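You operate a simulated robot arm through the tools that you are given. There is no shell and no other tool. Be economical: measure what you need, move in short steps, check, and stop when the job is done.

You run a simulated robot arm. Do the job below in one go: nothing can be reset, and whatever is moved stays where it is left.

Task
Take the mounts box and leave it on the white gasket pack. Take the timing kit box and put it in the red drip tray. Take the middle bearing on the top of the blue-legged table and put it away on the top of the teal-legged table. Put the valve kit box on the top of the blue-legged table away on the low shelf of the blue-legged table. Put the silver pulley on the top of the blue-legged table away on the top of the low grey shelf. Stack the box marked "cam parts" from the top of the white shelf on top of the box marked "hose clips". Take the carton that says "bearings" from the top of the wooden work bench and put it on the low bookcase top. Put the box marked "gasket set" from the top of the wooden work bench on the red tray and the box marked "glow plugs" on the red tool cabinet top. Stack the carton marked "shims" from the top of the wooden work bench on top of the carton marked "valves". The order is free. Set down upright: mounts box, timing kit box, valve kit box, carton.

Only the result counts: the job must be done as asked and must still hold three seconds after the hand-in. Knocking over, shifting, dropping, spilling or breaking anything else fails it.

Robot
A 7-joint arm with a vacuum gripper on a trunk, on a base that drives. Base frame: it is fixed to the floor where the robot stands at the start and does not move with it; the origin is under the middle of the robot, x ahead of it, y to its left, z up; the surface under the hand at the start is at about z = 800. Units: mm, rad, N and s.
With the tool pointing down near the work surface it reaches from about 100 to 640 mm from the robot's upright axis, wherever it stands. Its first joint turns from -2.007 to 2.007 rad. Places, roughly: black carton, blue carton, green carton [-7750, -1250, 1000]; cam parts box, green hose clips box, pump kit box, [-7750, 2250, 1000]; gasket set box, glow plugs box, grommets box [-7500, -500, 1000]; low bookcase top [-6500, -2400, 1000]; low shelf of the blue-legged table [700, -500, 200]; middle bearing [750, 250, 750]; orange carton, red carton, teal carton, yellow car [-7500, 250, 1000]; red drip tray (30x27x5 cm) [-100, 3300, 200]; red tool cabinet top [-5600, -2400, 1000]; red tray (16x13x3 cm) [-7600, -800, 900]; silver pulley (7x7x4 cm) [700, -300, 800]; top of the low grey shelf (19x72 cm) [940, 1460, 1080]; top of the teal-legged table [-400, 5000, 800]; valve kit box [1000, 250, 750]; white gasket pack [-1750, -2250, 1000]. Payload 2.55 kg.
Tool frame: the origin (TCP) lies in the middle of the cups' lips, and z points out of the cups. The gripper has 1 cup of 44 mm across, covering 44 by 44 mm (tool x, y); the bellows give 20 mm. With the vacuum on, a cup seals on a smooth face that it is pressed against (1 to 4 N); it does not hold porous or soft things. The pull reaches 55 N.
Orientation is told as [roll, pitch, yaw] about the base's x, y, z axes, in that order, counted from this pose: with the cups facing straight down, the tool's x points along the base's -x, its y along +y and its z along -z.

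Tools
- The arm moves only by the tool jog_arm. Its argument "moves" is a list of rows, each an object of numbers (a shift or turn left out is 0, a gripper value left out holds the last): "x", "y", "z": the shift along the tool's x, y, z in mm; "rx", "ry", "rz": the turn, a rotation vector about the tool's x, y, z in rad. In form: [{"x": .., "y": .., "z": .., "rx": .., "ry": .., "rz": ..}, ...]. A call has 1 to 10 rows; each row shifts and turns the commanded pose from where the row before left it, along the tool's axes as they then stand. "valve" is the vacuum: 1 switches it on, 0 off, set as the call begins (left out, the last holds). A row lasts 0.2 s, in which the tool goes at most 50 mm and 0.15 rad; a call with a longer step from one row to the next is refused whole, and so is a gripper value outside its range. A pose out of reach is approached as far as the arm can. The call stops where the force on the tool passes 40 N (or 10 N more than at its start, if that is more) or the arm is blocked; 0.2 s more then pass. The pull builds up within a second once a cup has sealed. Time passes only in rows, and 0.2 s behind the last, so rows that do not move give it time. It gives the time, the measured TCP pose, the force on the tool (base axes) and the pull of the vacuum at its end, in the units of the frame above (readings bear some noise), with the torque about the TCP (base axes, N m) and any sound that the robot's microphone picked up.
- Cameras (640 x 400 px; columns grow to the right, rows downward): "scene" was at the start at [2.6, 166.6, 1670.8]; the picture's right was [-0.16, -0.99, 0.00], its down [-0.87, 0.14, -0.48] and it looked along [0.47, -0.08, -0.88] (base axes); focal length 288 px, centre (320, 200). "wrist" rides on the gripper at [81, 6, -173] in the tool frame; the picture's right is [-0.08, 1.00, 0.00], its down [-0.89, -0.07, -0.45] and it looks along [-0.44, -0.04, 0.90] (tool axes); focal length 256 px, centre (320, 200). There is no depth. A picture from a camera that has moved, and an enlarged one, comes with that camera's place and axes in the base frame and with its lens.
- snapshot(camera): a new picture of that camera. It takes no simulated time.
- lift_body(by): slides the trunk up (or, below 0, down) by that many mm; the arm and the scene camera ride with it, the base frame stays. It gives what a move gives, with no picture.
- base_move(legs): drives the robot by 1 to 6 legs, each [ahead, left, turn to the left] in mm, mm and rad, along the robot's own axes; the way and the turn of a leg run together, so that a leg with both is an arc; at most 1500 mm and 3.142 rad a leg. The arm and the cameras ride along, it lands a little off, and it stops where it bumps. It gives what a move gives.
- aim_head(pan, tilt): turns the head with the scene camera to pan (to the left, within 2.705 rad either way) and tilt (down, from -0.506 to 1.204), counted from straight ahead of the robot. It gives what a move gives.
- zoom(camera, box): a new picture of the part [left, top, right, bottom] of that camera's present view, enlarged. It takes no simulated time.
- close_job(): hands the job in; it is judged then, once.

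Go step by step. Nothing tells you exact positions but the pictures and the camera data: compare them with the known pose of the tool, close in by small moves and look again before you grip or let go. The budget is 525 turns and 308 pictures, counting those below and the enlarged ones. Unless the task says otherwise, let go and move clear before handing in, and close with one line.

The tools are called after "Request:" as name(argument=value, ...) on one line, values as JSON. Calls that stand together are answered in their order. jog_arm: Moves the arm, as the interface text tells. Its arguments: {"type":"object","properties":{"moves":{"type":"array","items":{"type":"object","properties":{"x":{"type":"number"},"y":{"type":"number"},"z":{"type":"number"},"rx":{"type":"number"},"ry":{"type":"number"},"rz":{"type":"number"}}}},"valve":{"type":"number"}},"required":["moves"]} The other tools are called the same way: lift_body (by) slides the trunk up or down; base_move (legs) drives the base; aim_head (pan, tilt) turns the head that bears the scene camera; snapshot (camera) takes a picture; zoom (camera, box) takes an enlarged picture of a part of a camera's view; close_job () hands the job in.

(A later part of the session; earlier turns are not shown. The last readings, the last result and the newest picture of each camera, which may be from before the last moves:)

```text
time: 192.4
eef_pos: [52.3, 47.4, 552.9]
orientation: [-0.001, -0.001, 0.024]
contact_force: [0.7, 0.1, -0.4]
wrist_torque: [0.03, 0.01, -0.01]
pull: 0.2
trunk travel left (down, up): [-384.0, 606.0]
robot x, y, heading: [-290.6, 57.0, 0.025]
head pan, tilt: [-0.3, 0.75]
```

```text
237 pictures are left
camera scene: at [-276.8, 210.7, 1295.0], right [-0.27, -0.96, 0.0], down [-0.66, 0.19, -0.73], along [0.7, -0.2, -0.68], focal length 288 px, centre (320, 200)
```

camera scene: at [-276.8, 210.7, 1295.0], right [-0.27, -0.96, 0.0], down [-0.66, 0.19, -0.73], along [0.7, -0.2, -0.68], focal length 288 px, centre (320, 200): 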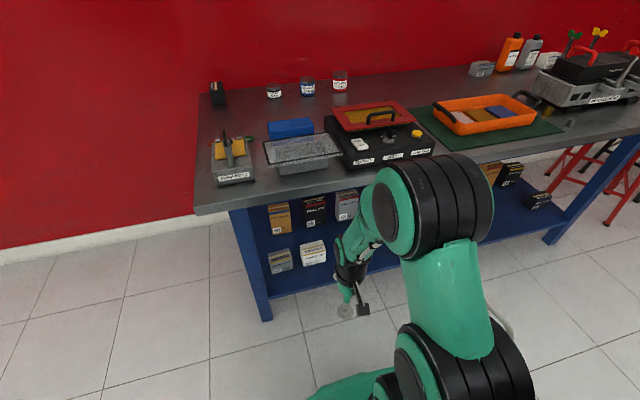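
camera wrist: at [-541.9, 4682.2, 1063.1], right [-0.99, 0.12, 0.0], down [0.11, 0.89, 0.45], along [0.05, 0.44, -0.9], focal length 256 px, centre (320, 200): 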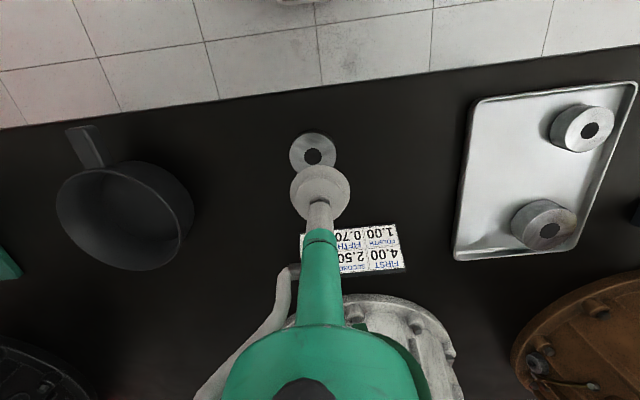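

Request:
zoom(camera="scene", box=[240, 180, 370, 290])

Request:
zoom(camera="scene", box=[470, 140, 580, 230])

Request:
snapshot(camera="wrist")

```text
3.64 times, centred on (305, 235) of scene
camera zoom: at [-276.8, 210.7, 1295.0], right [-0.27, -0.96, 0.0], down [-0.66, 0.19, -0.73], along [0.7, -0.2, -0.68], focal length 1046 px, centre (374, 73)
```

zoom: 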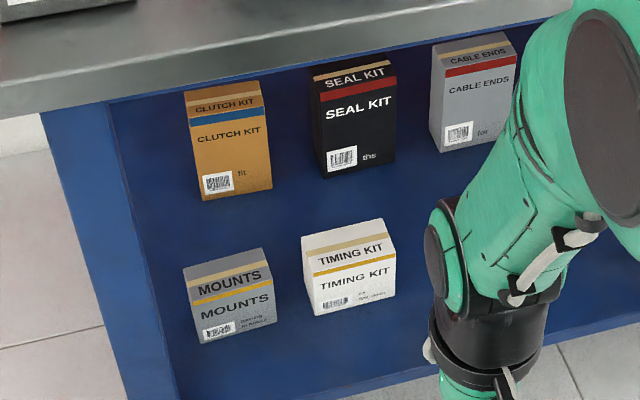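

```text
4.44 times, centred on (525, 185) of scene
camera zoom: at [-276.8, 210.7, 1295.0], right [-0.27, -0.96, 0.0], down [-0.66, 0.19, -0.73], along [0.7, -0.2, -0.68], focal length 1278 px, centre (-591, 267)
```

zoom: 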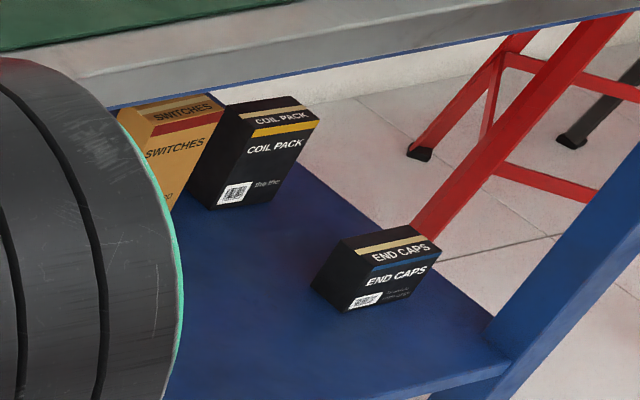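

```text
234 pictures are left
camera wrist: at [-28.9, 51.9, 726.2], right [0.05, 1.0, 0.0], down [0.89, -0.05, 0.45], along [0.44, -0.02, -0.9], focal length 256 px, centre (320, 200)
```

wrist: 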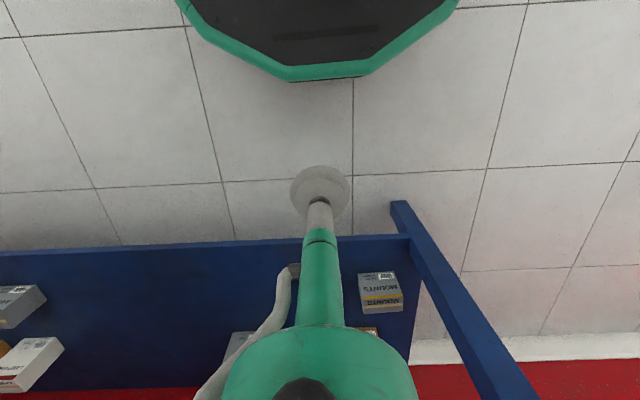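

Both the MOUNTS (483, 177) and TIMING KIT (481, 31) boxes stand on the low shelf, tops near z 272–286. I'll work with a low trunk so the arm reaches in flat under the table, timing kit first.

Request:
jog_arm(moves=[{"z": -45}, {"z": -45}, {"z": -45}, {"z": -45}])

Request:
lift_body(by=-383)

Request:
snapshot(camera="scene")

```text
time: 193.4
eef_pos: [50.1, 46.8, 722.4]
orientation: [0.0, 0.005, 0.025]
contact_force: [-0.3, 0.2, 0.6]
wrist_torque: [0.0, -0.02, 0.03]
pull: 0.0
out of reach, approached as far as the arm can: row 4
trunk travel left (down, up): [-384.0, 606.0]
robot x, y, heading: [-286.2, 59.2, 0.022]
head pan, tilt: [-0.3, 0.75]
```

```text
time: 197.1
eef_pos: [51.8, 46.5, 340.3]
orientation: [0.001, 0.0, 0.024]
contact_force: [-0.4, 0.5, -0.6]
wrist_torque: [0.0, 0.02, 0.03]
pull: 0.0
trunk travel left (down, up): [-1.0, 989.0]
robot x, y, heading: [-287.6, 57.5, 0.025]
head pan, tilt: [-0.3, 0.75]
```

```text
233 pictures are left
camera scene: at [-276.8, 210.7, 912.0], right [-0.27, -0.96, 0.0], down [-0.66, 0.19, -0.73], along [0.7, -0.2, -0.68], focal length 288 px, centre (320, 200)
```

scene: 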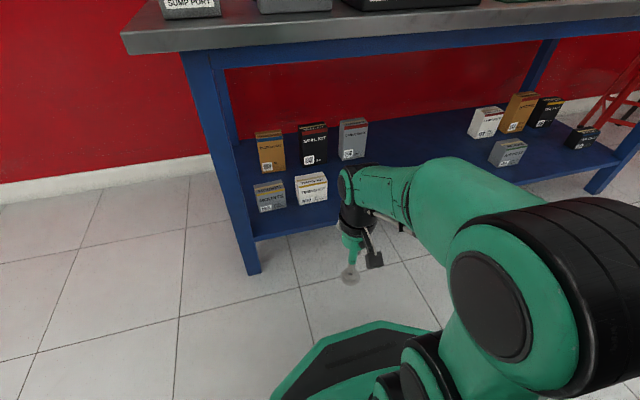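

The pose is good with the elbow out to the side. I'll square up and drive to the table front so the hand slides under the top.

Request:
base_move(legs=[[0, 0, -0.022], [270, -10, 0]])

Request:
snapshot(camera="scene")

Request:
snapshot(camera="wrist")

```text
time: 199.3
eef_pos: [313.6, 27.7, 340.1]
orientation: [-0.001, 0.0, -0.002]
contact_force: [-0.2, 0.3, -0.8]
wrist_torque: [-0.02, 0.02, -0.05]
pull: 0.1
trunk travel left (down, up): [-1.0, 989.0]
robot x, y, heading: [-24.9, 48.6, -0.006]
head pan, tilt: [-0.3, 0.75]
```

```text
232 pictures are left
camera scene: at [-10.0, 200.1, 912.0], right [-0.3, -0.95, 0.0], down [-0.65, 0.2, -0.73], along [0.7, -0.22, -0.68], focal length 288 px, centre (320, 200)
```

scene: 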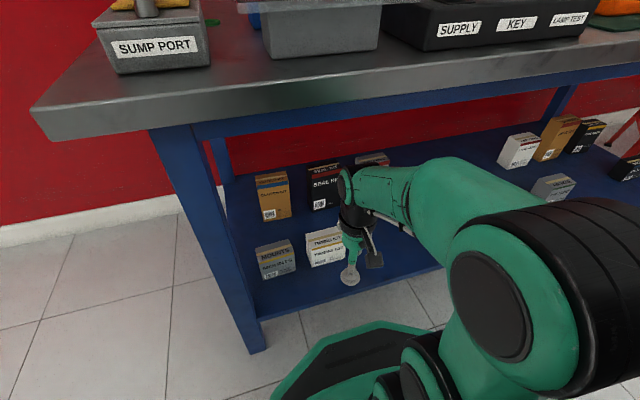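

```text
231 pictures are left
camera wrist: at [231.9, 34.3, 514.2], right [0.08, 1.0, 0.0], down [0.89, -0.07, 0.45], along [0.44, -0.04, -0.9], focal length 256 px, centre (320, 200)
```

wrist: 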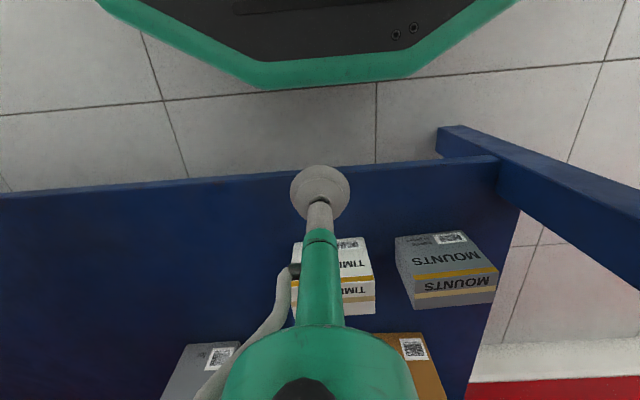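

Aligned in y with the timing kit. I'll lower slightly and slide the cup in over the box top.

Request:
jog_arm(moves=[{"z": 20}, {"x": -40}, {"x": -40}, {"x": -40}, {"x": -40}])

Request:
snapshot(camera="wrist")

Request:
snapshot(camera="scene")

```text
time: 200.5
eef_pos: [465.0, 26.5, 302.5]
orientation: [0.001, -0.002, -0.002]
contact_force: [-0.3, -0.1, 0.2]
wrist_torque: [0.01, 0.04, 0.01]
pull: 0.1
out of reach, approached as far as the arm can: row 5
trunk travel left (down, up): [-1.0, 989.0]
robot x, y, heading: [-29.8, 48.6, -0.007]
head pan, tilt: [-0.3, 0.75]
```

```text
230 pictures are left
camera wrist: at [384.4, 32.8, 475.0], right [0.08, 1.0, 0.0], down [0.89, -0.07, 0.45], along [0.45, -0.04, -0.89], focal length 256 px, centre (320, 200)
```

wrist: 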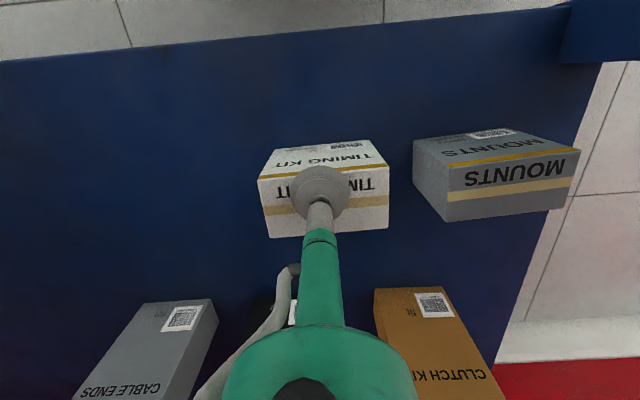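

```text
229 pictures are left
camera scene: at [-10.1, 200.1, 912.0], right [-0.3, -0.95, 0.0], down [-0.65, 0.2, -0.73], along [0.7, -0.22, -0.68], focal length 288 px, centre (320, 200)
```

scene: 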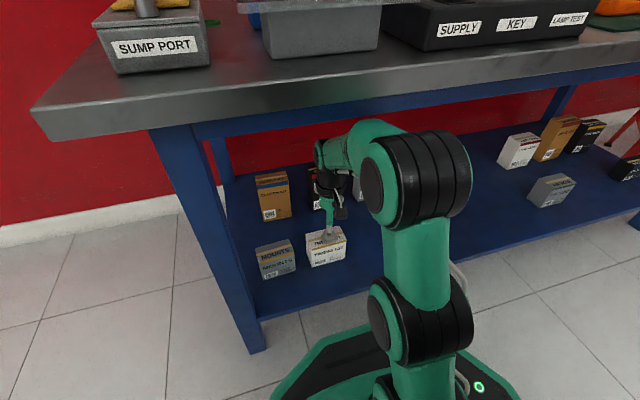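

The arm is at its limit 17 mm short of the box centre. A small base creep forward covers it; then I press down with vacuum on.

Request:
base_move(legs=[[18, 0, 0]])

Request:
jog_arm(moves=[{"z": 6}, {"z": 5}, {"z": 4}], valve=1)

```text
time: 201.3
eef_pos: [484.3, 25.9, 301.8]
orientation: [-0.002, -0.003, -0.003]
contact_force: [0.2, -1.1, 0.3]
wrist_torque: [0.01, -0.01, -0.02]
pull: 0.0
trunk travel left (down, up): [-1.0, 989.0]
robot x, y, heading: [-12.1, 48.2, -0.005]
head pan, tilt: [-0.3, 0.75]
```

```text
time: 202.1
eef_pos: [484.4, 26.6, 288.4]
orientation: [0.0, -0.004, -0.003]
contact_force: [-6.4, 0.1, 13.2]
wrist_torque: [0.3, 0.38, 0.13]
pull: 54.6
trunk travel left (down, up): [-1.0, 989.0]
robot x, y, heading: [-10.2, 49.2, -0.001]
head pan, tilt: [-0.3, 0.75]
```

Sealed. Lifting 40 mm with the trunk and backing straight out.

Request:
lift_body(by=40)

Request:
snapshot(camera="scene")

```text
time: 202.5
eef_pos: [478.8, 26.5, 286.8]
orientation: [0.0, 0.004, -0.005]
contact_force: [-0.6, 0.8, -0.1]
wrist_torque: [0.1, 0.05, 0.04]
pull: 55.0
trunk travel left (down, up): [-8.0, 982.0]
robot x, y, heading: [-16.1, 48.8, -0.004]
head pan, tilt: [-0.3, 0.75]
stopped: the force on the tool passed its limit at 43 N (the readings are from after the stop); the commanded pose is now the measured one
```

```text
228 pictures are left
camera scene: at [6.6, 200.1, 919.0], right [-0.3, -0.95, 0.0], down [-0.65, 0.2, -0.73], along [0.7, -0.22, -0.68], focal length 288 px, centre (320, 200)
```

scene: 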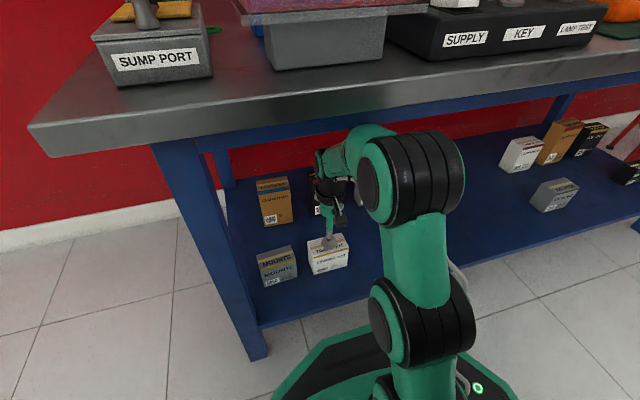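

The lift stopped on force; I'll try a gentle arm lift to see the load.

Request:
jog_arm(moves=[{"z": -4}, {"z": -4}, {"z": -4}])

```text
time: 203.3
eef_pos: [477.6, 26.2, 294.5]
orientation: [0.001, 0.015, -0.004]
contact_force: [0.5, 0.0, -3.0]
wrist_torque: [-0.03, 0.01, 0.01]
pull: 55.3
trunk travel left (down, up): [-8.0, 982.0]
robot x, y, heading: [-9.7, 47.4, -0.007]
head pan, tilt: [-0.3, 0.75]
```

The box is light (3 N); it was just a transient. Lifting again with the trunk.

Request:
lift_body(by=35)

Request:
snapshot(camera="wrist")

```text
time: 203.9
eef_pos: [444.5, 27.4, 285.5]
orientation: [0.004, 0.093, -0.004]
contact_force: [3.6, -0.4, 3.6]
wrist_torque: [-0.01, -0.46, -0.01]
pull: 54.8
trunk travel left (down, up): [-23.0, 967.0]
robot x, y, heading: [-15.9, 47.2, 0.0]
head pan, tilt: [-0.3, 0.75]
stopped: the force on the tool passed its limit at 41 N (the readings are from after the stop); the commanded pose is now the measured one
```

```text
227 pictures are left
camera wrist: at [379.1, 34.0, 464.7], right [0.08, 1.0, 0.0], down [0.93, -0.07, 0.36], along [0.36, -0.03, -0.93], focal length 256 px, centre (320, 200)
```

wrist: 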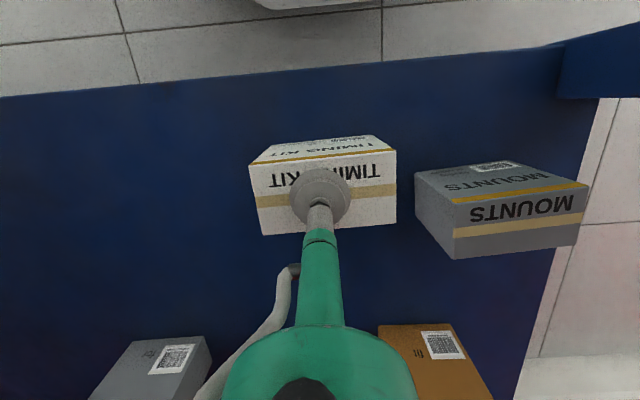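

Something (likely the elbow) met the table's underside when rising. I'll lift the box a few mm with the arm only and see the load.

Request:
jog_arm(moves=[{"z": -5, "x": 5}, {"z": -5, "x": 5}])

Request:
snapshot(camera="scene")

```text
time: 204.5
eef_pos: [439.4, 27.0, 295.1]
orientation: [0.004, 0.09, -0.002]
contact_force: [-0.4, 0.0, -3.0]
wrist_torque: [0.04, -0.13, -0.04]
pull: 54.4
trunk travel left (down, up): [-23.0, 967.0]
robot x, y, heading: [-15.9, 48.1, -0.002]
head pan, tilt: [-0.3, 0.75]
```

```text
226 pictures are left
camera scene: at [4.8, 200.3, 934.2], right [-0.3, -0.95, 0.0], down [-0.65, 0.2, -0.73], along [0.7, -0.22, -0.68], focal length 288 px, centre (320, 200)
```

scene: 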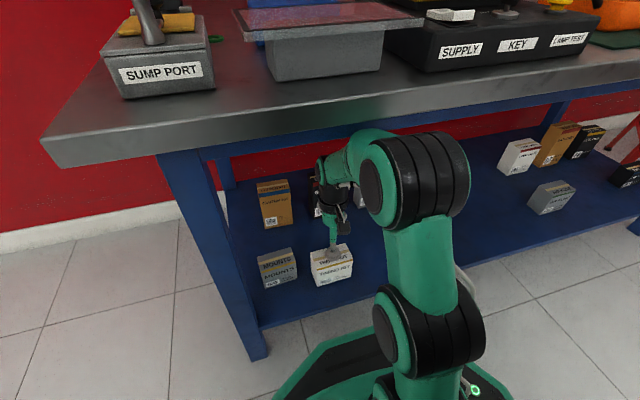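

The box is now free and lightly held. Backing the base out straight.

Request:
base_move(legs=[[-80, 0, 0]])

Request:
jog_arm(moves=[{"z": -10}, {"z": -10}])

Request:
snapshot(camera="wrist")

```text
time: 205.5
eef_pos: [359.0, 27.8, 294.6]
orientation: [0.004, 0.084, -0.005]
contact_force: [-0.5, -0.2, -2.8]
wrist_torque: [-0.03, -0.12, 0.0]
pull: 54.7
trunk travel left (down, up): [-23.0, 967.0]
robot x, y, heading: [-94.1, 49.6, -0.004]
head pan, tilt: [-0.3, 0.75]
```

```text
time: 206.1
eef_pos: [352.9, 27.7, 304.3]
orientation: [0.003, 0.085, -0.003]
contact_force: [-0.3, -0.4, -2.8]
wrist_torque: [0.04, -0.1, 0.01]
pull: 54.9
out of reach, approached as far as the arm can: row 1, 2
trunk travel left (down, up): [-23.0, 967.0]
robot x, y, heading: [-97.9, 50.9, -0.005]
head pan, tilt: [-0.3, 0.75]
```

```text
225 pictures are left
camera wrist: at [285.9, 33.6, 484.0], right [0.08, 1.0, 0.0], down [0.93, -0.08, 0.37], along [0.37, -0.03, -0.93], focal length 256 px, centre (320, 200)
```

wrist: 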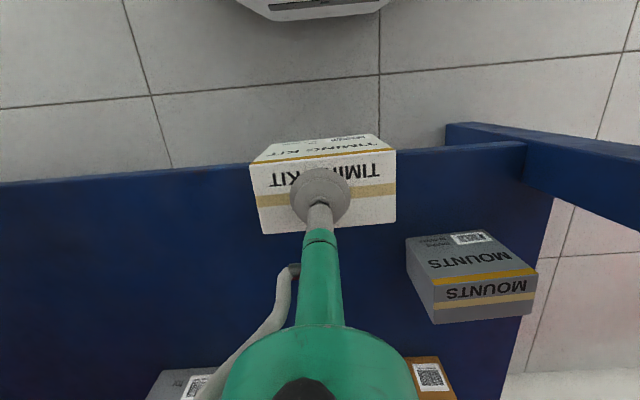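

Clear of the shelf. I'll back away, level the tool, raise the trunk and head to the engine stand with the red tray.

Request:
base_move(legs=[[-350, 0, 0]])

Request:
jog_arm(moves=[{"ry": -0.085}, {}])

Request:
lift_body(by=250)

Request:
base_move(legs=[[0, 0, 1.572], [1500, 0, 0], [500, -250, 0]])

Request:
aim_head(pan=-0.15, tilt=0.55)

Request:
snapshot(camera="scene")

```text
time: 208.4
eef_pos: [-2.1, 26.5, 304.6]
orientation: [0.004, 0.083, -0.013]
contact_force: [0.9, 0.2, -2.1]
wrist_torque: [-0.02, -0.07, 0.03]
pull: 54.8
trunk travel left (down, up): [-23.0, 967.0]
robot x, y, heading: [-452.9, 50.8, -0.01]
head pan, tilt: [-0.3, 0.75]
```

```text
time: 209.0
eef_pos: [-3.6, 25.8, 304.2]
orientation: [0.002, -0.001, -0.012]
contact_force: [0.6, -0.4, -2.2]
wrist_torque: [-0.01, -0.05, 0.0]
pull: 54.9
trunk travel left (down, up): [-23.0, 967.0]
robot x, y, heading: [-450.3, 50.0, -0.013]
head pan, tilt: [-0.3, 0.75]
```

```text
time: 211.6
eef_pos: [-0.9, 26.3, 553.7]
orientation: [0.004, -0.003, -0.012]
contact_force: [0.5, -0.6, -3.0]
wrist_torque: [-0.03, -0.06, 0.0]
pull: 55.1
trunk travel left (down, up): [-273.0, 717.0]
robot x, y, heading: [-451.8, 51.9, -0.01]
head pan, tilt: [-0.3, 0.75]
```

```text
time: 225.7
eef_pos: [-221.5, 2495.9, 555.3]
orientation: [0.004, -0.001, 1.6]
contact_force: [0.1, 0.2, -2.6]
wrist_torque: [0.1, -0.04, -0.01]
pull: 54.8
trunk travel left (down, up): [-273.0, 717.0]
robot x, y, heading: [-229.0, 2046.4, 1.599]
head pan, tilt: [-0.3, 0.75]
```

```text
time: 226.4
eef_pos: [-221.9, 2496.4, 554.1]
orientation: [0.003, 0.001, 1.599]
contact_force: [-0.7, 0.8, -3.2]
wrist_torque: [0.06, -0.01, 0.01]
pull: 54.6
trunk travel left (down, up): [-273.0, 717.0]
robot x, y, heading: [-227.0, 2050.5, 1.603]
head pan, tilt: [-0.15, 0.55]
```

```text
224 pictures are left
camera scene: at [-394.0, 2071.2, 1201.3], right [0.99, -0.12, 0.0], down [-0.06, -0.52, -0.85], along [0.1, 0.85, -0.52], focal length 288 px, centre (320, 200)
```

scene: 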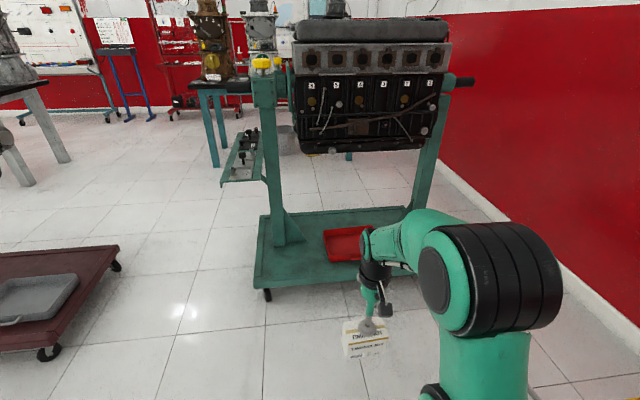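

The tray centre is about (-80, 3260), under the engine whose underside is near z = 750. I'll lower the hand first, then approach squarely.

Request:
jog_arm(moves=[{"z": 45}, {"z": 45}, {"z": 45}, {"z": 45}, {"z": 30}])

Request:
base_move(legs=[[0, 0, -0.03], [0, -145, 0], [450, 0, 0]])

Request:
snapshot(camera="scene")

Request:
snapshot(camera="wrist")

```text
time: 227.6
eef_pos: [-223.7, 2496.8, 343.9]
orientation: [0.003, 0.0, 1.598]
contact_force: [-0.5, -0.2, -2.6]
wrist_torque: [0.08, -0.02, -0.01]
pull: 55.0
trunk travel left (down, up): [-273.0, 717.0]
robot x, y, heading: [-232.4, 2047.3, 1.597]
head pan, tilt: [-0.15, 0.55]
```

```text
time: 231.6
eef_pos: [-61.4, 2940.0, 344.6]
orientation: [0.002, 0.0, 1.562]
contact_force: [-0.1, 0.5, -3.3]
wrist_torque: [0.04, -0.04, -0.02]
pull: 55.2
trunk travel left (down, up): [-273.0, 717.0]
robot x, y, heading: [-81.9, 2493.0, 1.563]
head pan, tilt: [-0.15, 0.55]
```

```text
223 pictures are left
camera scene: at [-247.3, 2521.5, 1201.3], right [0.99, -0.16, 0.0], down [-0.08, -0.52, -0.85], along [0.13, 0.84, -0.52], focal length 288 px, centre (320, 200)
```

scene: 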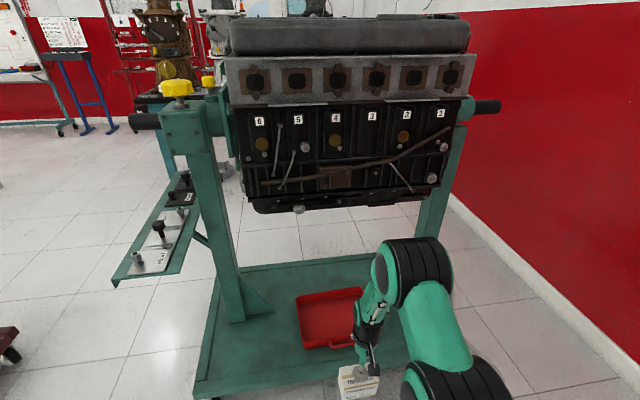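

```text
222 pictures are left
camera wrist: at [-68.4, 2860.3, 517.9], right [-1.0, 0.09, 0.0], down [0.08, 0.89, 0.45], along [0.04, 0.44, -0.9], focal length 256 px, centre (320, 200)
```

wrist: 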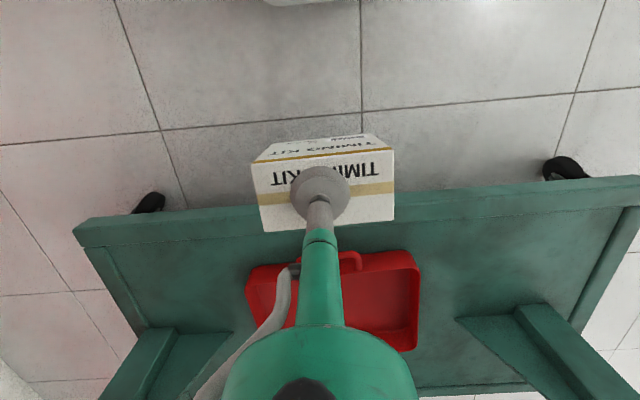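

Tray centre resolved at about (-65, 3240). Driving 190 mm ahead, then extending the arm over the tray.

Request:
base_move(legs=[[190, 0, 0]])

Request:
jog_arm(moves=[{"x": -30}, {"x": -30}, {"x": -25}])

Request:
snapshot(camera="wrist")

Request:
snapshot(camera="scene")

```text
time: 233.1
eef_pos: [-61.5, 3125.6, 346.0]
orientation: [0.004, 0.001, 1.566]
contact_force: [-0.2, -0.3, -2.4]
wrist_torque: [0.06, -0.01, -0.01]
pull: 54.7
trunk travel left (down, up): [-273.0, 717.0]
robot x, y, heading: [-83.2, 2675.8, 1.566]
head pan, tilt: [-0.15, 0.55]
```

```text
time: 233.9
eef_pos: [-61.0, 3213.9, 345.0]
orientation: [0.003, 0.001, 1.567]
contact_force: [-0.4, -0.1, -2.5]
wrist_torque: [0.08, -0.06, 0.02]
pull: 54.5
trunk travel left (down, up): [-273.0, 717.0]
robot x, y, heading: [-84.1, 2678.9, 1.565]
head pan, tilt: [-0.15, 0.55]
```

```text
221 pictures are left
camera wrist: at [-66.7, 3133.4, 518.4], right [-1.0, 0.08, 0.0], down [0.08, 0.89, 0.44], along [0.03, 0.44, -0.9], focal length 256 px, centre (320, 200)
```

wrist: 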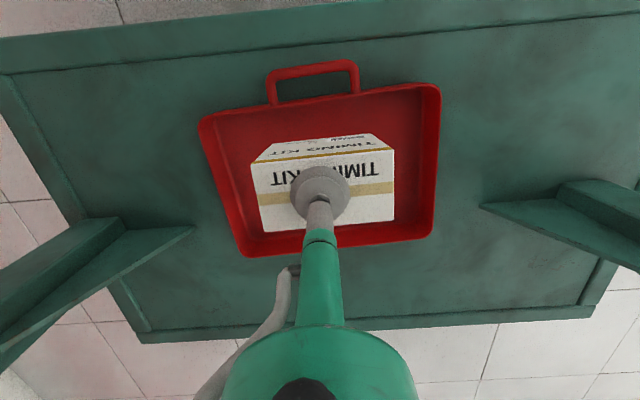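

```text
220 pictures are left
camera scene: at [-246.2, 2707.0, 1201.3], right [0.99, -0.15, 0.0], down [-0.08, -0.52, -0.85], along [0.13, 0.84, -0.52], focal length 288 px, centre (320, 200)
```

scene: 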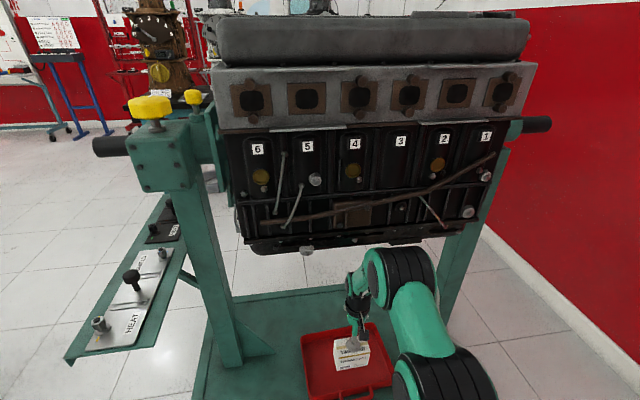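

The box hovers over the tray; I'll move 25 mm deeper to centre it and lower in steps.

Request:
jog_arm(moves=[{"x": -25, "y": 3}, {"z": 25}, {"z": 20}, {"z": 10}])

Request:
jog_arm(moves=[{"z": 4}, {"z": 4}, {}])

```text
time: 234.9
eef_pos: [-63.7, 3237.3, 288.1]
orientation: [0.003, 0.002, 1.566]
contact_force: [0.4, 0.9, -2.1]
wrist_torque: [0.07, 0.01, -0.01]
pull: 54.8
trunk travel left (down, up): [-273.0, 717.0]
robot x, y, heading: [-82.9, 2679.8, 1.566]
head pan, tilt: [-0.15, 0.55]
```

```text
time: 235.7
eef_pos: [-64.8, 3236.3, 281.1]
orientation: [0.003, -0.001, 1.566]
contact_force: [-1.1, 0.5, -3.3]
wrist_torque: [0.04, -0.03, 0.01]
pull: 55.1
trunk travel left (down, up): [-273.0, 717.0]
robot x, y, heading: [-78.1, 2676.6, 1.565]
head pan, tilt: [-0.15, 0.55]
```

Request:
zoom(camera="scene", box=[290, 300, 420, 400])

Request:
jog_arm(moves=[{"z": 5}, {"z": 5}, {}])

```text
4.00 times, centred on (355, 350) of scene
camera zoom: at [-246.2, 2707.1, 1201.3], right [0.99, -0.15, 0.0], down [-0.08, -0.52, -0.85], along [0.13, 0.84, -0.52], focal length 1150 px, centre (180, -400)
```

zoom: 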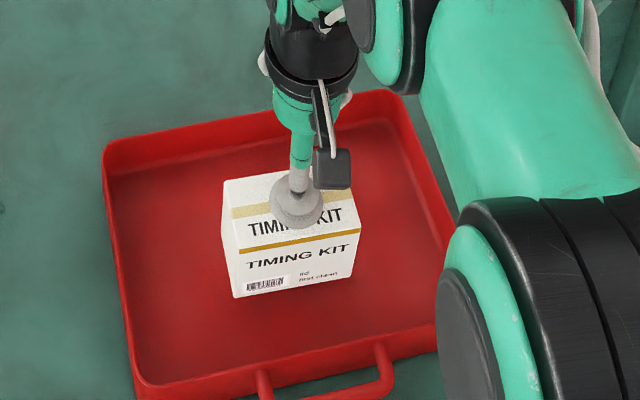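

```text
time: 236.5
eef_pos: [-65.6, 3236.9, 270.9]
orientation: [0.004, 0.001, 1.565]
contact_force: [-0.5, 0.3, -3.3]
wrist_torque: [0.05, -0.03, 0.0]
pull: 55.2
trunk travel left (down, up): [-273.0, 717.0]
robot x, y, heading: [-82.0, 2676.9, 1.565]
head pan, tilt: [-0.15, 0.55]
```

Request:
jog_arm(moves=[{"z": 4}, {"z": 4}, {}])

Request:
jog_arm(moves=[{"z": 3}, {"z": 3}, {}])

```text
time: 237.3
eef_pos: [-64.4, 3235.5, 261.9]
orientation: [0.003, 0.001, 1.565]
contact_force: [0.0, -0.7, -3.1]
wrist_torque: [0.1, -0.04, -0.03]
pull: 55.2
trunk travel left (down, up): [-273.0, 717.0]
robot x, y, heading: [-85.9, 2674.4, 1.566]
head pan, tilt: [-0.15, 0.55]
```

```text
time: 238.1
eef_pos: [-65.4, 3237.0, 256.3]
orientation: [0.004, -0.001, 1.564]
contact_force: [-0.4, 0.3, -1.9]
wrist_torque: [0.06, -0.05, 0.02]
pull: 55.2
trunk travel left (down, up): [-273.0, 717.0]
robot x, y, heading: [-84.6, 2676.1, 1.568]
head pan, tilt: [-0.15, 0.55]
```

Request:
jog_arm(moves=[{"z": 3}, {"z": 3}, {}])

Request:
zoom(camera="scene", box=[290, 300, 420, 400])

```text
time: 238.9
eef_pos: [-63.7, 3236.6, 250.8]
orientation: [0.004, 0.001, 1.566]
contact_force: [0.1, -0.5, -3.2]
wrist_torque: [0.08, -0.02, -0.02]
pull: 55.2
trunk travel left (down, up): [-273.0, 717.0]
robot x, y, heading: [-79.8, 2675.3, 1.563]
head pan, tilt: [-0.15, 0.55]
```

```text
4.00 times, centred on (355, 350) of scene
camera zoom: at [-246.2, 2707.1, 1201.3], right [0.99, -0.15, 0.0], down [-0.08, -0.52, -0.85], along [0.13, 0.84, -0.52], focal length 1150 px, centre (180, -400)
```

zoom: 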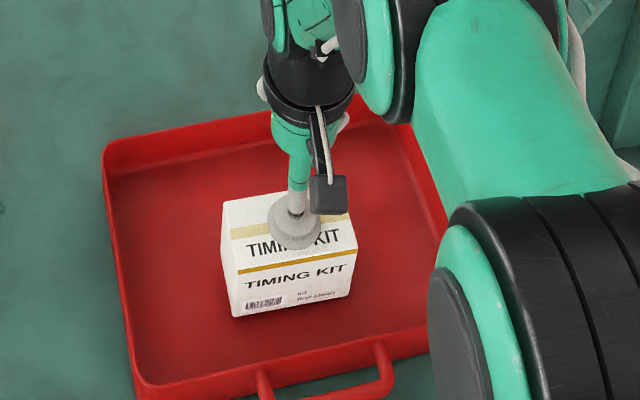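

Request:
jog_arm(moves=[{"z": 4}, {"z": 4}, {}])

Request:
jog_arm(moves=[{"z": 3}, {"z": 2}, {}])

```text
time: 239.7
eef_pos: [-63.4, 3236.7, 243.6]
orientation: [0.004, 0.001, 1.565]
contact_force: [-0.6, -0.4, -2.7]
wrist_torque: [0.07, -0.01, 0.01]
pull: 55.0
trunk travel left (down, up): [-273.0, 717.0]
robot x, y, heading: [-83.4, 2677.5, 1.565]
head pan, tilt: [-0.15, 0.55]
```

```text
time: 240.5
eef_pos: [-63.3, 3238.3, 239.4]
orientation: [0.004, -0.003, 1.567]
contact_force: [-0.7, 0.2, 13.3]
wrist_torque: [-0.37, 0.19, 0.07]
pull: 54.7
trunk travel left (down, up): [-273.0, 717.0]
robot x, y, heading: [-81.5, 2680.6, 1.566]
head pan, tilt: [-0.15, 0.55]
```

Contact. Releasing and rising carefully, staying below the engine.

Request:
jog_arm(moves=[{"z": -2}, {}, {}, {}], valve=0)

Request:
jog_arm(moves=[{"z": -10}, {"z": -30}, {"z": -30}, {"z": -20}, {"x": 40}])

Request:
snapshot(camera="wrist")

```text
time: 241.5
eef_pos: [-64.0, 3235.8, 240.0]
orientation: [0.004, -0.001, 1.566]
contact_force: [0.9, -0.5, 0.1]
wrist_torque: [-0.04, 0.0, -0.01]
pull: 0.1
trunk travel left (down, up): [-273.0, 717.0]
robot x, y, heading: [-76.6, 2674.5, 1.566]
head pan, tilt: [-0.15, 0.55]
```

```text
time: 242.7
eef_pos: [-62.4, 3194.1, 329.8]
orientation: [0.003, 0.0, 1.565]
contact_force: [0.2, 0.0, -1.2]
wrist_torque: [-0.01, -0.01, 0.02]
pull: 0.0
trunk travel left (down, up): [-273.0, 717.0]
robot x, y, heading: [-78.9, 2678.9, 1.567]
head pan, tilt: [-0.15, 0.55]
```

```text
217 pictures are left
camera wrist: at [-69.2, 3114.2, 501.8], right [-1.0, 0.08, 0.0], down [0.08, 0.89, 0.45], along [0.03, 0.44, -0.9], focal length 256 px, centre (320, 200)
```

wrist: 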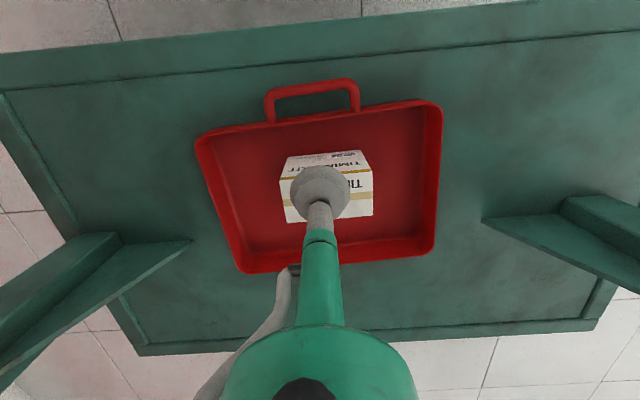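

Timing kit is in the tray. Backing out toward the blue table again for the mounts box.

Request:
base_move(legs=[[-500, 0, 0], [-200, 370, 0], [-1500, 0, 0], [-300, 0, 0], [0, 0, -1.57]])

Request:
jog_arm(moves=[{"x": 40, "z": -30}, {"x": 40, "z": -30}, {"x": 40, "z": -30}, {"x": 20, "z": -45}, {"z": -45}, {"z": -45}, {"z": -45}])

Request:
lift_body(by=-272)

```text
time: 260.5
eef_pos: [30.0, 115.5, 327.9]
orientation: [0.003, 0.0, -0.039]
contact_force: [-0.3, -0.5, 0.5]
wrist_torque: [-0.01, 0.02, -0.01]
pull: 0.1
trunk travel left (down, up): [-273.0, 717.0]
robot x, y, heading: [-484.1, 154.2, -0.035]
head pan, tilt: [-0.15, 0.55]
```

```text
time: 262.1
eef_pos: [-114.1, 123.1, 593.8]
orientation: [0.003, -0.001, -0.037]
contact_force: [-0.3, 0.4, -0.2]
wrist_torque: [-0.02, 0.02, -0.01]
pull: 0.1
trunk travel left (down, up): [-273.0, 717.0]
robot x, y, heading: [-486.3, 152.2, -0.036]
head pan, tilt: [-0.15, 0.55]
```

```text
time: 264.8
eef_pos: [-113.7, 123.2, 321.3]
orientation: [0.004, 0.001, -0.038]
contact_force: [-0.5, 1.0, -0.6]
wrist_torque: [0.02, -0.05, -0.01]
pull: 0.1
trunk travel left (down, up): [-1.0, 989.0]
robot x, y, heading: [-487.4, 151.0, -0.036]
head pan, tilt: [-0.15, 0.55]
```

Request:
base_move(legs=[[0, 0, 0.036], [200, 40, 0], [255, 0, 0]])

Request:
snapshot(camera="wrist")

```text
time: 268.3
eef_pos: [341.0, 174.4, 321.0]
orientation: [0.004, 0.001, -0.003]
contact_force: [-1.0, 0.1, 0.2]
wrist_torque: [-0.01, -0.01, -0.02]
pull: 0.0
trunk travel left (down, up): [-1.0, 989.0]
robot x, y, heading: [-35.5, 190.3, -0.003]
head pan, tilt: [-0.15, 0.55]
```

```text
216 pictures are left
camera wrist: at [259.3, 180.1, 493.8], right [0.08, 1.0, 0.0], down [0.89, -0.08, 0.45], along [0.44, -0.03, -0.9], focal length 256 px, centre (320, 200)
```

wrist: 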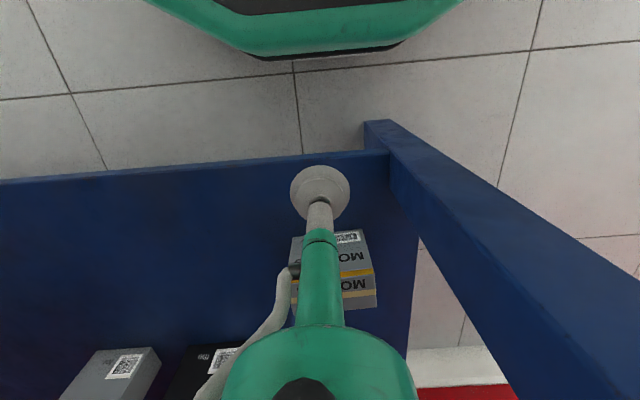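

Request:
base_move(legs=[[35, 3, 0]])

Request:
jog_arm(moves=[{"z": 10, "x": -15}, {"x": -40}, {"x": -40}, {"x": -12}])

Request:
snapshot(camera="wrist")

Request:
snapshot(camera="scene")

```text
time: 269.1
eef_pos: [376.6, 176.9, 320.3]
orientation: [0.002, 0.001, -0.002]
contact_force: [0.1, 1.1, -0.5]
wrist_torque: [-0.03, 0.0, -0.01]
pull: 0.0
trunk travel left (down, up): [-1.0, 989.0]
robot x, y, heading: [7.1, 191.8, 0.001]
head pan, tilt: [-0.15, 0.55]
```

```text
time: 270.1
eef_pos: [475.5, 176.9, 308.8]
orientation: [0.002, 0.002, -0.007]
contact_force: [-0.1, 0.1, 0.7]
wrist_torque: [-0.02, 0.0, -0.02]
pull: 0.1
trunk travel left (down, up): [-1.0, 989.0]
robot x, y, heading: [-0.3, 192.9, -0.003]
head pan, tilt: [-0.15, 0.55]
```

```text
215 pictures are left
camera wrist: at [394.0, 183.6, 481.4], right [0.08, 1.0, 0.0], down [0.89, -0.08, 0.45], along [0.44, -0.03, -0.9], focal length 256 px, centre (320, 200)
```

wrist: 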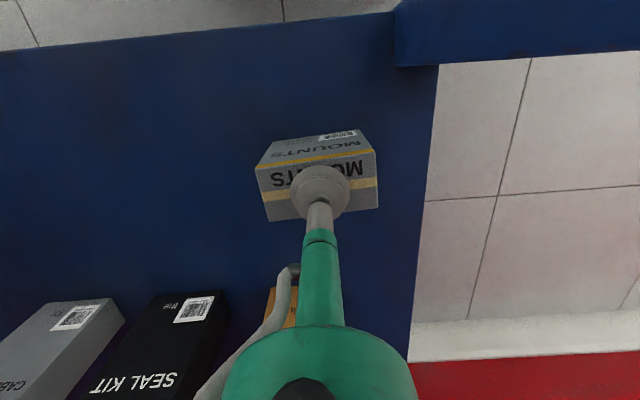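

```text
214 pictures are left
camera scene: at [22.7, 356.5, 927.8], right [-0.15, -0.99, 0.0], down [-0.51, 0.08, -0.86], along [0.85, -0.13, -0.52], focal length 288 px, centre (320, 200)
```

scene: 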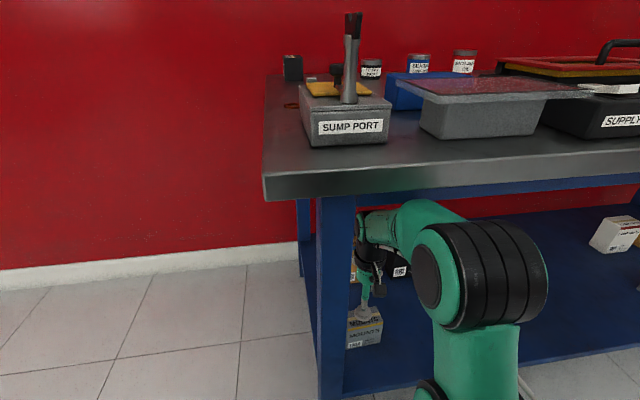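

Over the mounts box. Descending with vacuum on.

Request:
jog_arm(moves=[{"z": 10, "x": -4}, {"z": 8}, {"z": 5}, {"z": 3}], valve=1)

```text
time: 271.1
eef_pos: [487.4, 176.0, 294.1]
orientation: [0.002, -0.019, -0.005]
contact_force: [-1.1, 0.6, -2.5]
wrist_torque: [-0.02, 0.01, 0.01]
pull: 54.8
trunk travel left (down, up): [-1.0, 989.0]
robot x, y, heading: [1.6, 196.0, -0.005]
head pan, tilt: [-0.15, 0.55]
```

Request:
jog_arm(moves=[{"z": -5}, {"z": -5}, {}])

Request:
zoom(camera="scene", box=[290, 180, 570, 400])

```text
time: 271.9
eef_pos: [484.1, 175.9, 295.2]
orientation: [0.003, 0.0, -0.003]
contact_force: [0.2, -1.5, -2.4]
wrist_torque: [0.0, 0.03, 0.04]
pull: 55.0
trunk travel left (down, up): [-1.0, 989.0]
robot x, y, heading: [0.9, 194.6, -0.003]
head pan, tilt: [-0.15, 0.55]
```

```text
1.82 times, centred on (430, 290) of scene
camera zoom: at [25.2, 357.3, 928.7], right [-0.15, -0.99, 0.0], down [-0.51, 0.08, -0.86], along [0.85, -0.13, -0.52], focal length 523 px, centre (120, 36)
```

zoom: 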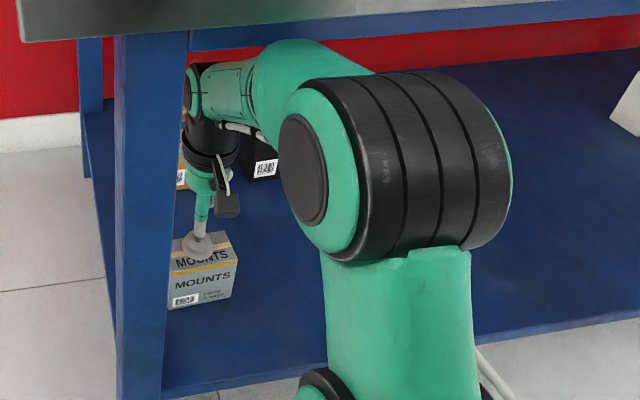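

Request:
jog_arm(moves=[{"z": -5}, {"z": -3}, {}])

Request:
base_move(legs=[[-80, 0, 0]])

Request:
snapshot(camera="wrist")

```text
time: 272.7
eef_pos: [477.0, 175.4, 296.4]
orientation: [0.002, 0.026, -0.005]
contact_force: [0.0, 1.3, -2.8]
wrist_torque: [0.0, 0.05, 0.02]
pull: 54.8
trunk travel left (down, up): [-1.0, 989.0]
robot x, y, heading: [0.7, 193.3, -0.004]
head pan, tilt: [-0.15, 0.55]
```

```text
time: 273.8
eef_pos: [407.7, 176.6, 303.5]
orientation: [0.001, 0.001, -0.006]
contact_force: [0.6, -0.1, -3.4]
wrist_torque: [0.0, 0.02, 0.03]
pull: 55.6
trunk travel left (down, up): [-1.0, 989.0]
robot x, y, heading: [-72.9, 193.6, -0.003]
head pan, tilt: [-0.15, 0.55]
```

```text
212 pictures are left
camera wrist: at [327.5, 182.5, 477.6], right [0.08, 1.0, 0.0], down [0.89, -0.08, 0.45], along [0.44, -0.03, -0.9], focal length 256 px, centre (320, 200)
```

wrist: 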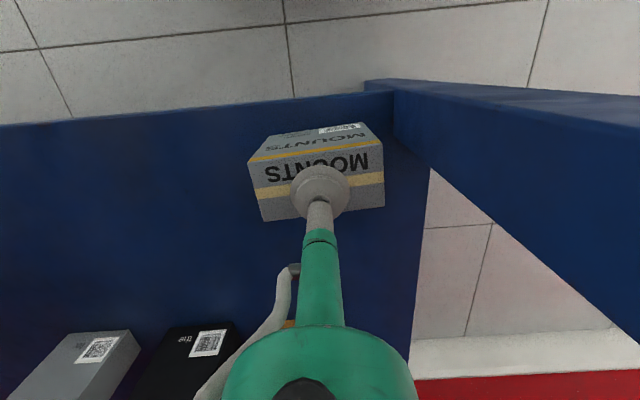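

Box free. Backing off, raising the trunk, then driving to the grey parts rack with the white gasket pack.

Request:
base_move(legs=[[-430, 0, 0]])

Request:
lift_body(by=400)

Request:
lift_body(by=380)

Request:
base_move(legs=[[0, 0, -1.57], [1400, 0, 0], [0, -1290, 0]])

Request:
aim_head(pan=0.1, tilt=0.6)

Request:
snapshot(camera="scene")

```text
time: 276.4
eef_pos: [-15.7, 178.6, 304.1]
orientation: [0.004, 0.002, -0.002]
contact_force: [-0.1, -0.3, -2.8]
wrist_torque: [-0.03, 0.0, -0.01]
pull: 54.9
trunk travel left (down, up): [-1.0, 989.0]
robot x, y, heading: [-502.2, 193.9, 0.001]
head pan, tilt: [-0.15, 0.55]
```

```text
time: 280.2
eef_pos: [-14.7, 177.7, 704.3]
orientation: [0.005, -0.001, -0.002]
contact_force: [0.5, -0.9, -3.5]
wrist_torque: [0.01, 0.01, -0.02]
pull: 54.9
trunk travel left (down, up): [-401.0, 589.0]
robot x, y, heading: [-498.8, 189.9, -0.002]
head pan, tilt: [-0.15, 0.55]
```

```text
time: 283.9
eef_pos: [-15.6, 178.9, 1084.9]
orientation: [0.003, 0.0, -0.002]
contact_force: [0.0, -0.1, -3.4]
wrist_torque: [0.03, 0.04, 0.02]
pull: 55.3
trunk travel left (down, up): [-781.0, 209.0]
robot x, y, heading: [-499.6, 196.2, -0.004]
head pan, tilt: [-0.15, 0.55]
```

```text
time: 300.9
eef_pos: [-1784.8, -1728.0, 1084.5]
orientation: [0.003, 0.0, -1.55]
contact_force: [-0.3, 1.2, -3.6]
wrist_torque: [-0.04, 0.01, 0.03]
pull: 54.6
trunk travel left (down, up): [-781.0, 209.0]
robot x, y, heading: [-1780.2, -1244.3, -1.541]
head pan, tilt: [-0.15, 0.55]
```

```text
time: 301.6
eef_pos: [-1783.0, -1729.4, 1083.9]
orientation: [0.003, -0.001, -1.548]
contact_force: [0.3, 0.5, -2.9]
wrist_torque: [-0.03, 0.01, -0.03]
pull: 54.6
trunk travel left (down, up): [-781.0, 209.0]
robot x, y, heading: [-1776.3, -1245.6, -1.548]
head pan, tilt: [0.099, 0.6]
```

```text
211 pictures are left
camera scene: at [-1595.2, -1267.3, 1704.8], right [-0.99, -0.12, 0.0], down [-0.07, 0.56, -0.83], along [0.1, -0.82, -0.56], focal length 288 px, centre (320, 200)
```

scene: 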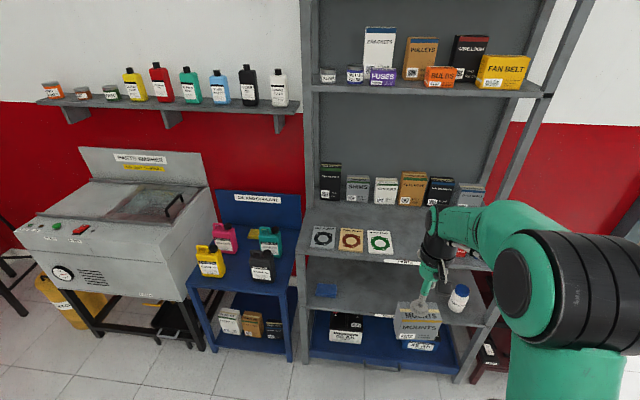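

The white pack (green gasket) is at about (-1745, -2185, 890). Driving closer with the hand still high.

Request:
base_move(legs=[[0, 0, -0.022], [390, 35, 0]])

Request:
snapshot(camera="wrist")

Request:
snapshot(camera="scene")

```text
time: 304.4
eef_pos: [-1743.5, -2111.2, 1083.4]
orientation: [0.003, 0.001, -1.55]
contact_force: [0.6, 0.2, -3.1]
wrist_torque: [0.01, -0.02, 0.04]
pull: 55.1
trunk travel left (down, up): [-781.0, 209.0]
robot x, y, heading: [-1740.1, -1627.3, -1.546]
head pan, tilt: [0.099, 0.6]
```

```text
210 pictures are left
camera wrist: at [-1740.2, -2030.1, 1257.2], right [1.0, -0.06, 0.0], down [-0.05, -0.89, 0.45], along [-0.02, -0.44, -0.9], focal length 256 px, centre (320, 200)
```

wrist: 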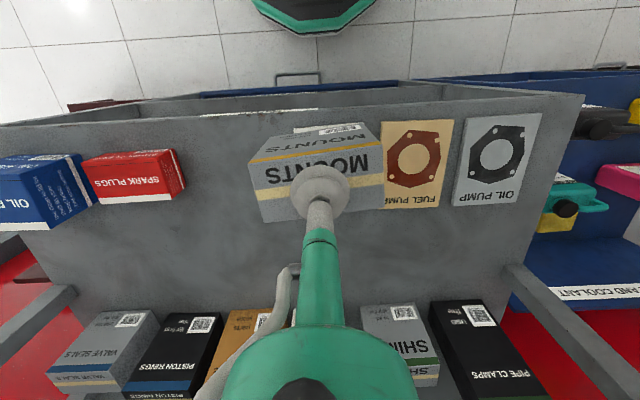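

```text
209 pictures are left
camera scene: at [-1555.2, -1649.6, 1704.8], right [-0.99, -0.12, 0.0], down [-0.07, 0.56, -0.82], along [0.1, -0.82, -0.57], focal length 288 px, centre (320, 200)
```

scene: 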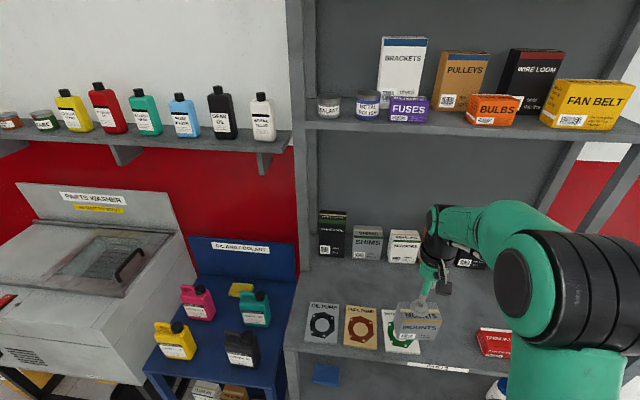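

I compute the white pack centre at about (-1730, -2163). Moving over it and lowering partway.

Request:
jog_arm(moves=[{"x": -26, "y": 6}, {"x": -26, "y": 6}, {"z": 40}, {"z": 35}])

Request:
snapshot(camera="wrist")

Request:
zoom(camera="scene", box=[300, 280, 480, 390])

```text
time: 305.4
eef_pos: [-1727.3, -2150.2, 997.3]
orientation: [0.003, -0.026, -1.547]
contact_force: [1.1, 0.9, 40.0]
wrist_torque: [0.4, 0.17, -0.04]
pull: 54.6
out of reach, approached as far as the arm can: row 1, 2
trunk travel left (down, up): [-781.0, 209.0]
robot x, y, heading: [-1742.1, -1623.3, -1.548]
head pan, tilt: [0.099, 0.6]
```

```text
208 pictures are left
camera wrist: at [-1724.0, -2064.7, 1167.2], right [1.0, -0.06, 0.0], down [-0.05, -0.88, 0.47], along [-0.02, -0.47, -0.88], focal length 256 px, centre (320, 200)
```

wrist: 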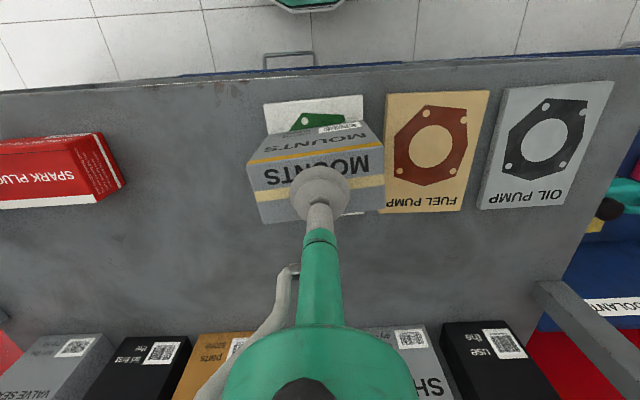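

```text
3.56 times, centred on (390, 335) of scene
camera zoom: at [-1555.3, -1639.7, 1705.9], right [-0.99, -0.12, 0.0], down [-0.07, 0.56, -0.83], along [0.1, -0.82, -0.56], focal length 1022 px, centre (71, -280)
```

zoom: 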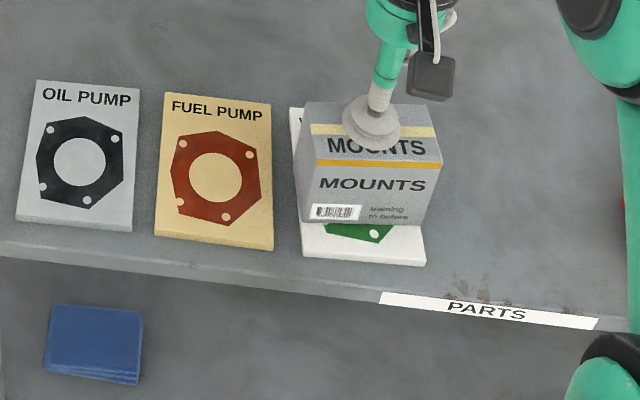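

The box touched the pack earlier than expected. I'll lift slightly, re-centre by a few millimetres (toward +x and the shelf front), then set it down softly.

Request:
jog_arm(moves=[{"z": -8}, {"z": -10}, {}])

Request:
zoom(camera="scene", box=[340, 290, 460, 380])

```text
time: 306.2
eef_pos: [-1729.2, -2147.6, 1003.7]
orientation: [0.005, 0.007, -1.546]
contact_force: [-0.5, 0.7, -2.6]
wrist_torque: [0.08, 0.0, 0.05]
pull: 54.4
trunk travel left (down, up): [-781.0, 209.0]
robot x, y, heading: [-1738.3, -1625.1, -1.539]
head pan, tilt: [0.099, 0.6]
```

```text
4.44 times, centred on (400, 335) of scene
camera zoom: at [-1555.1, -1649.1, 1704.6], right [-0.99, -0.12, 0.0], down [-0.07, 0.56, -0.82], along [0.1, -0.82, -0.57], focal length 1278 px, centre (-36, -400)
```

zoom: 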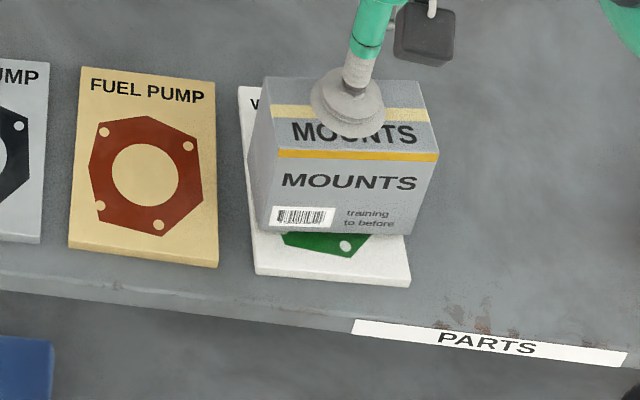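

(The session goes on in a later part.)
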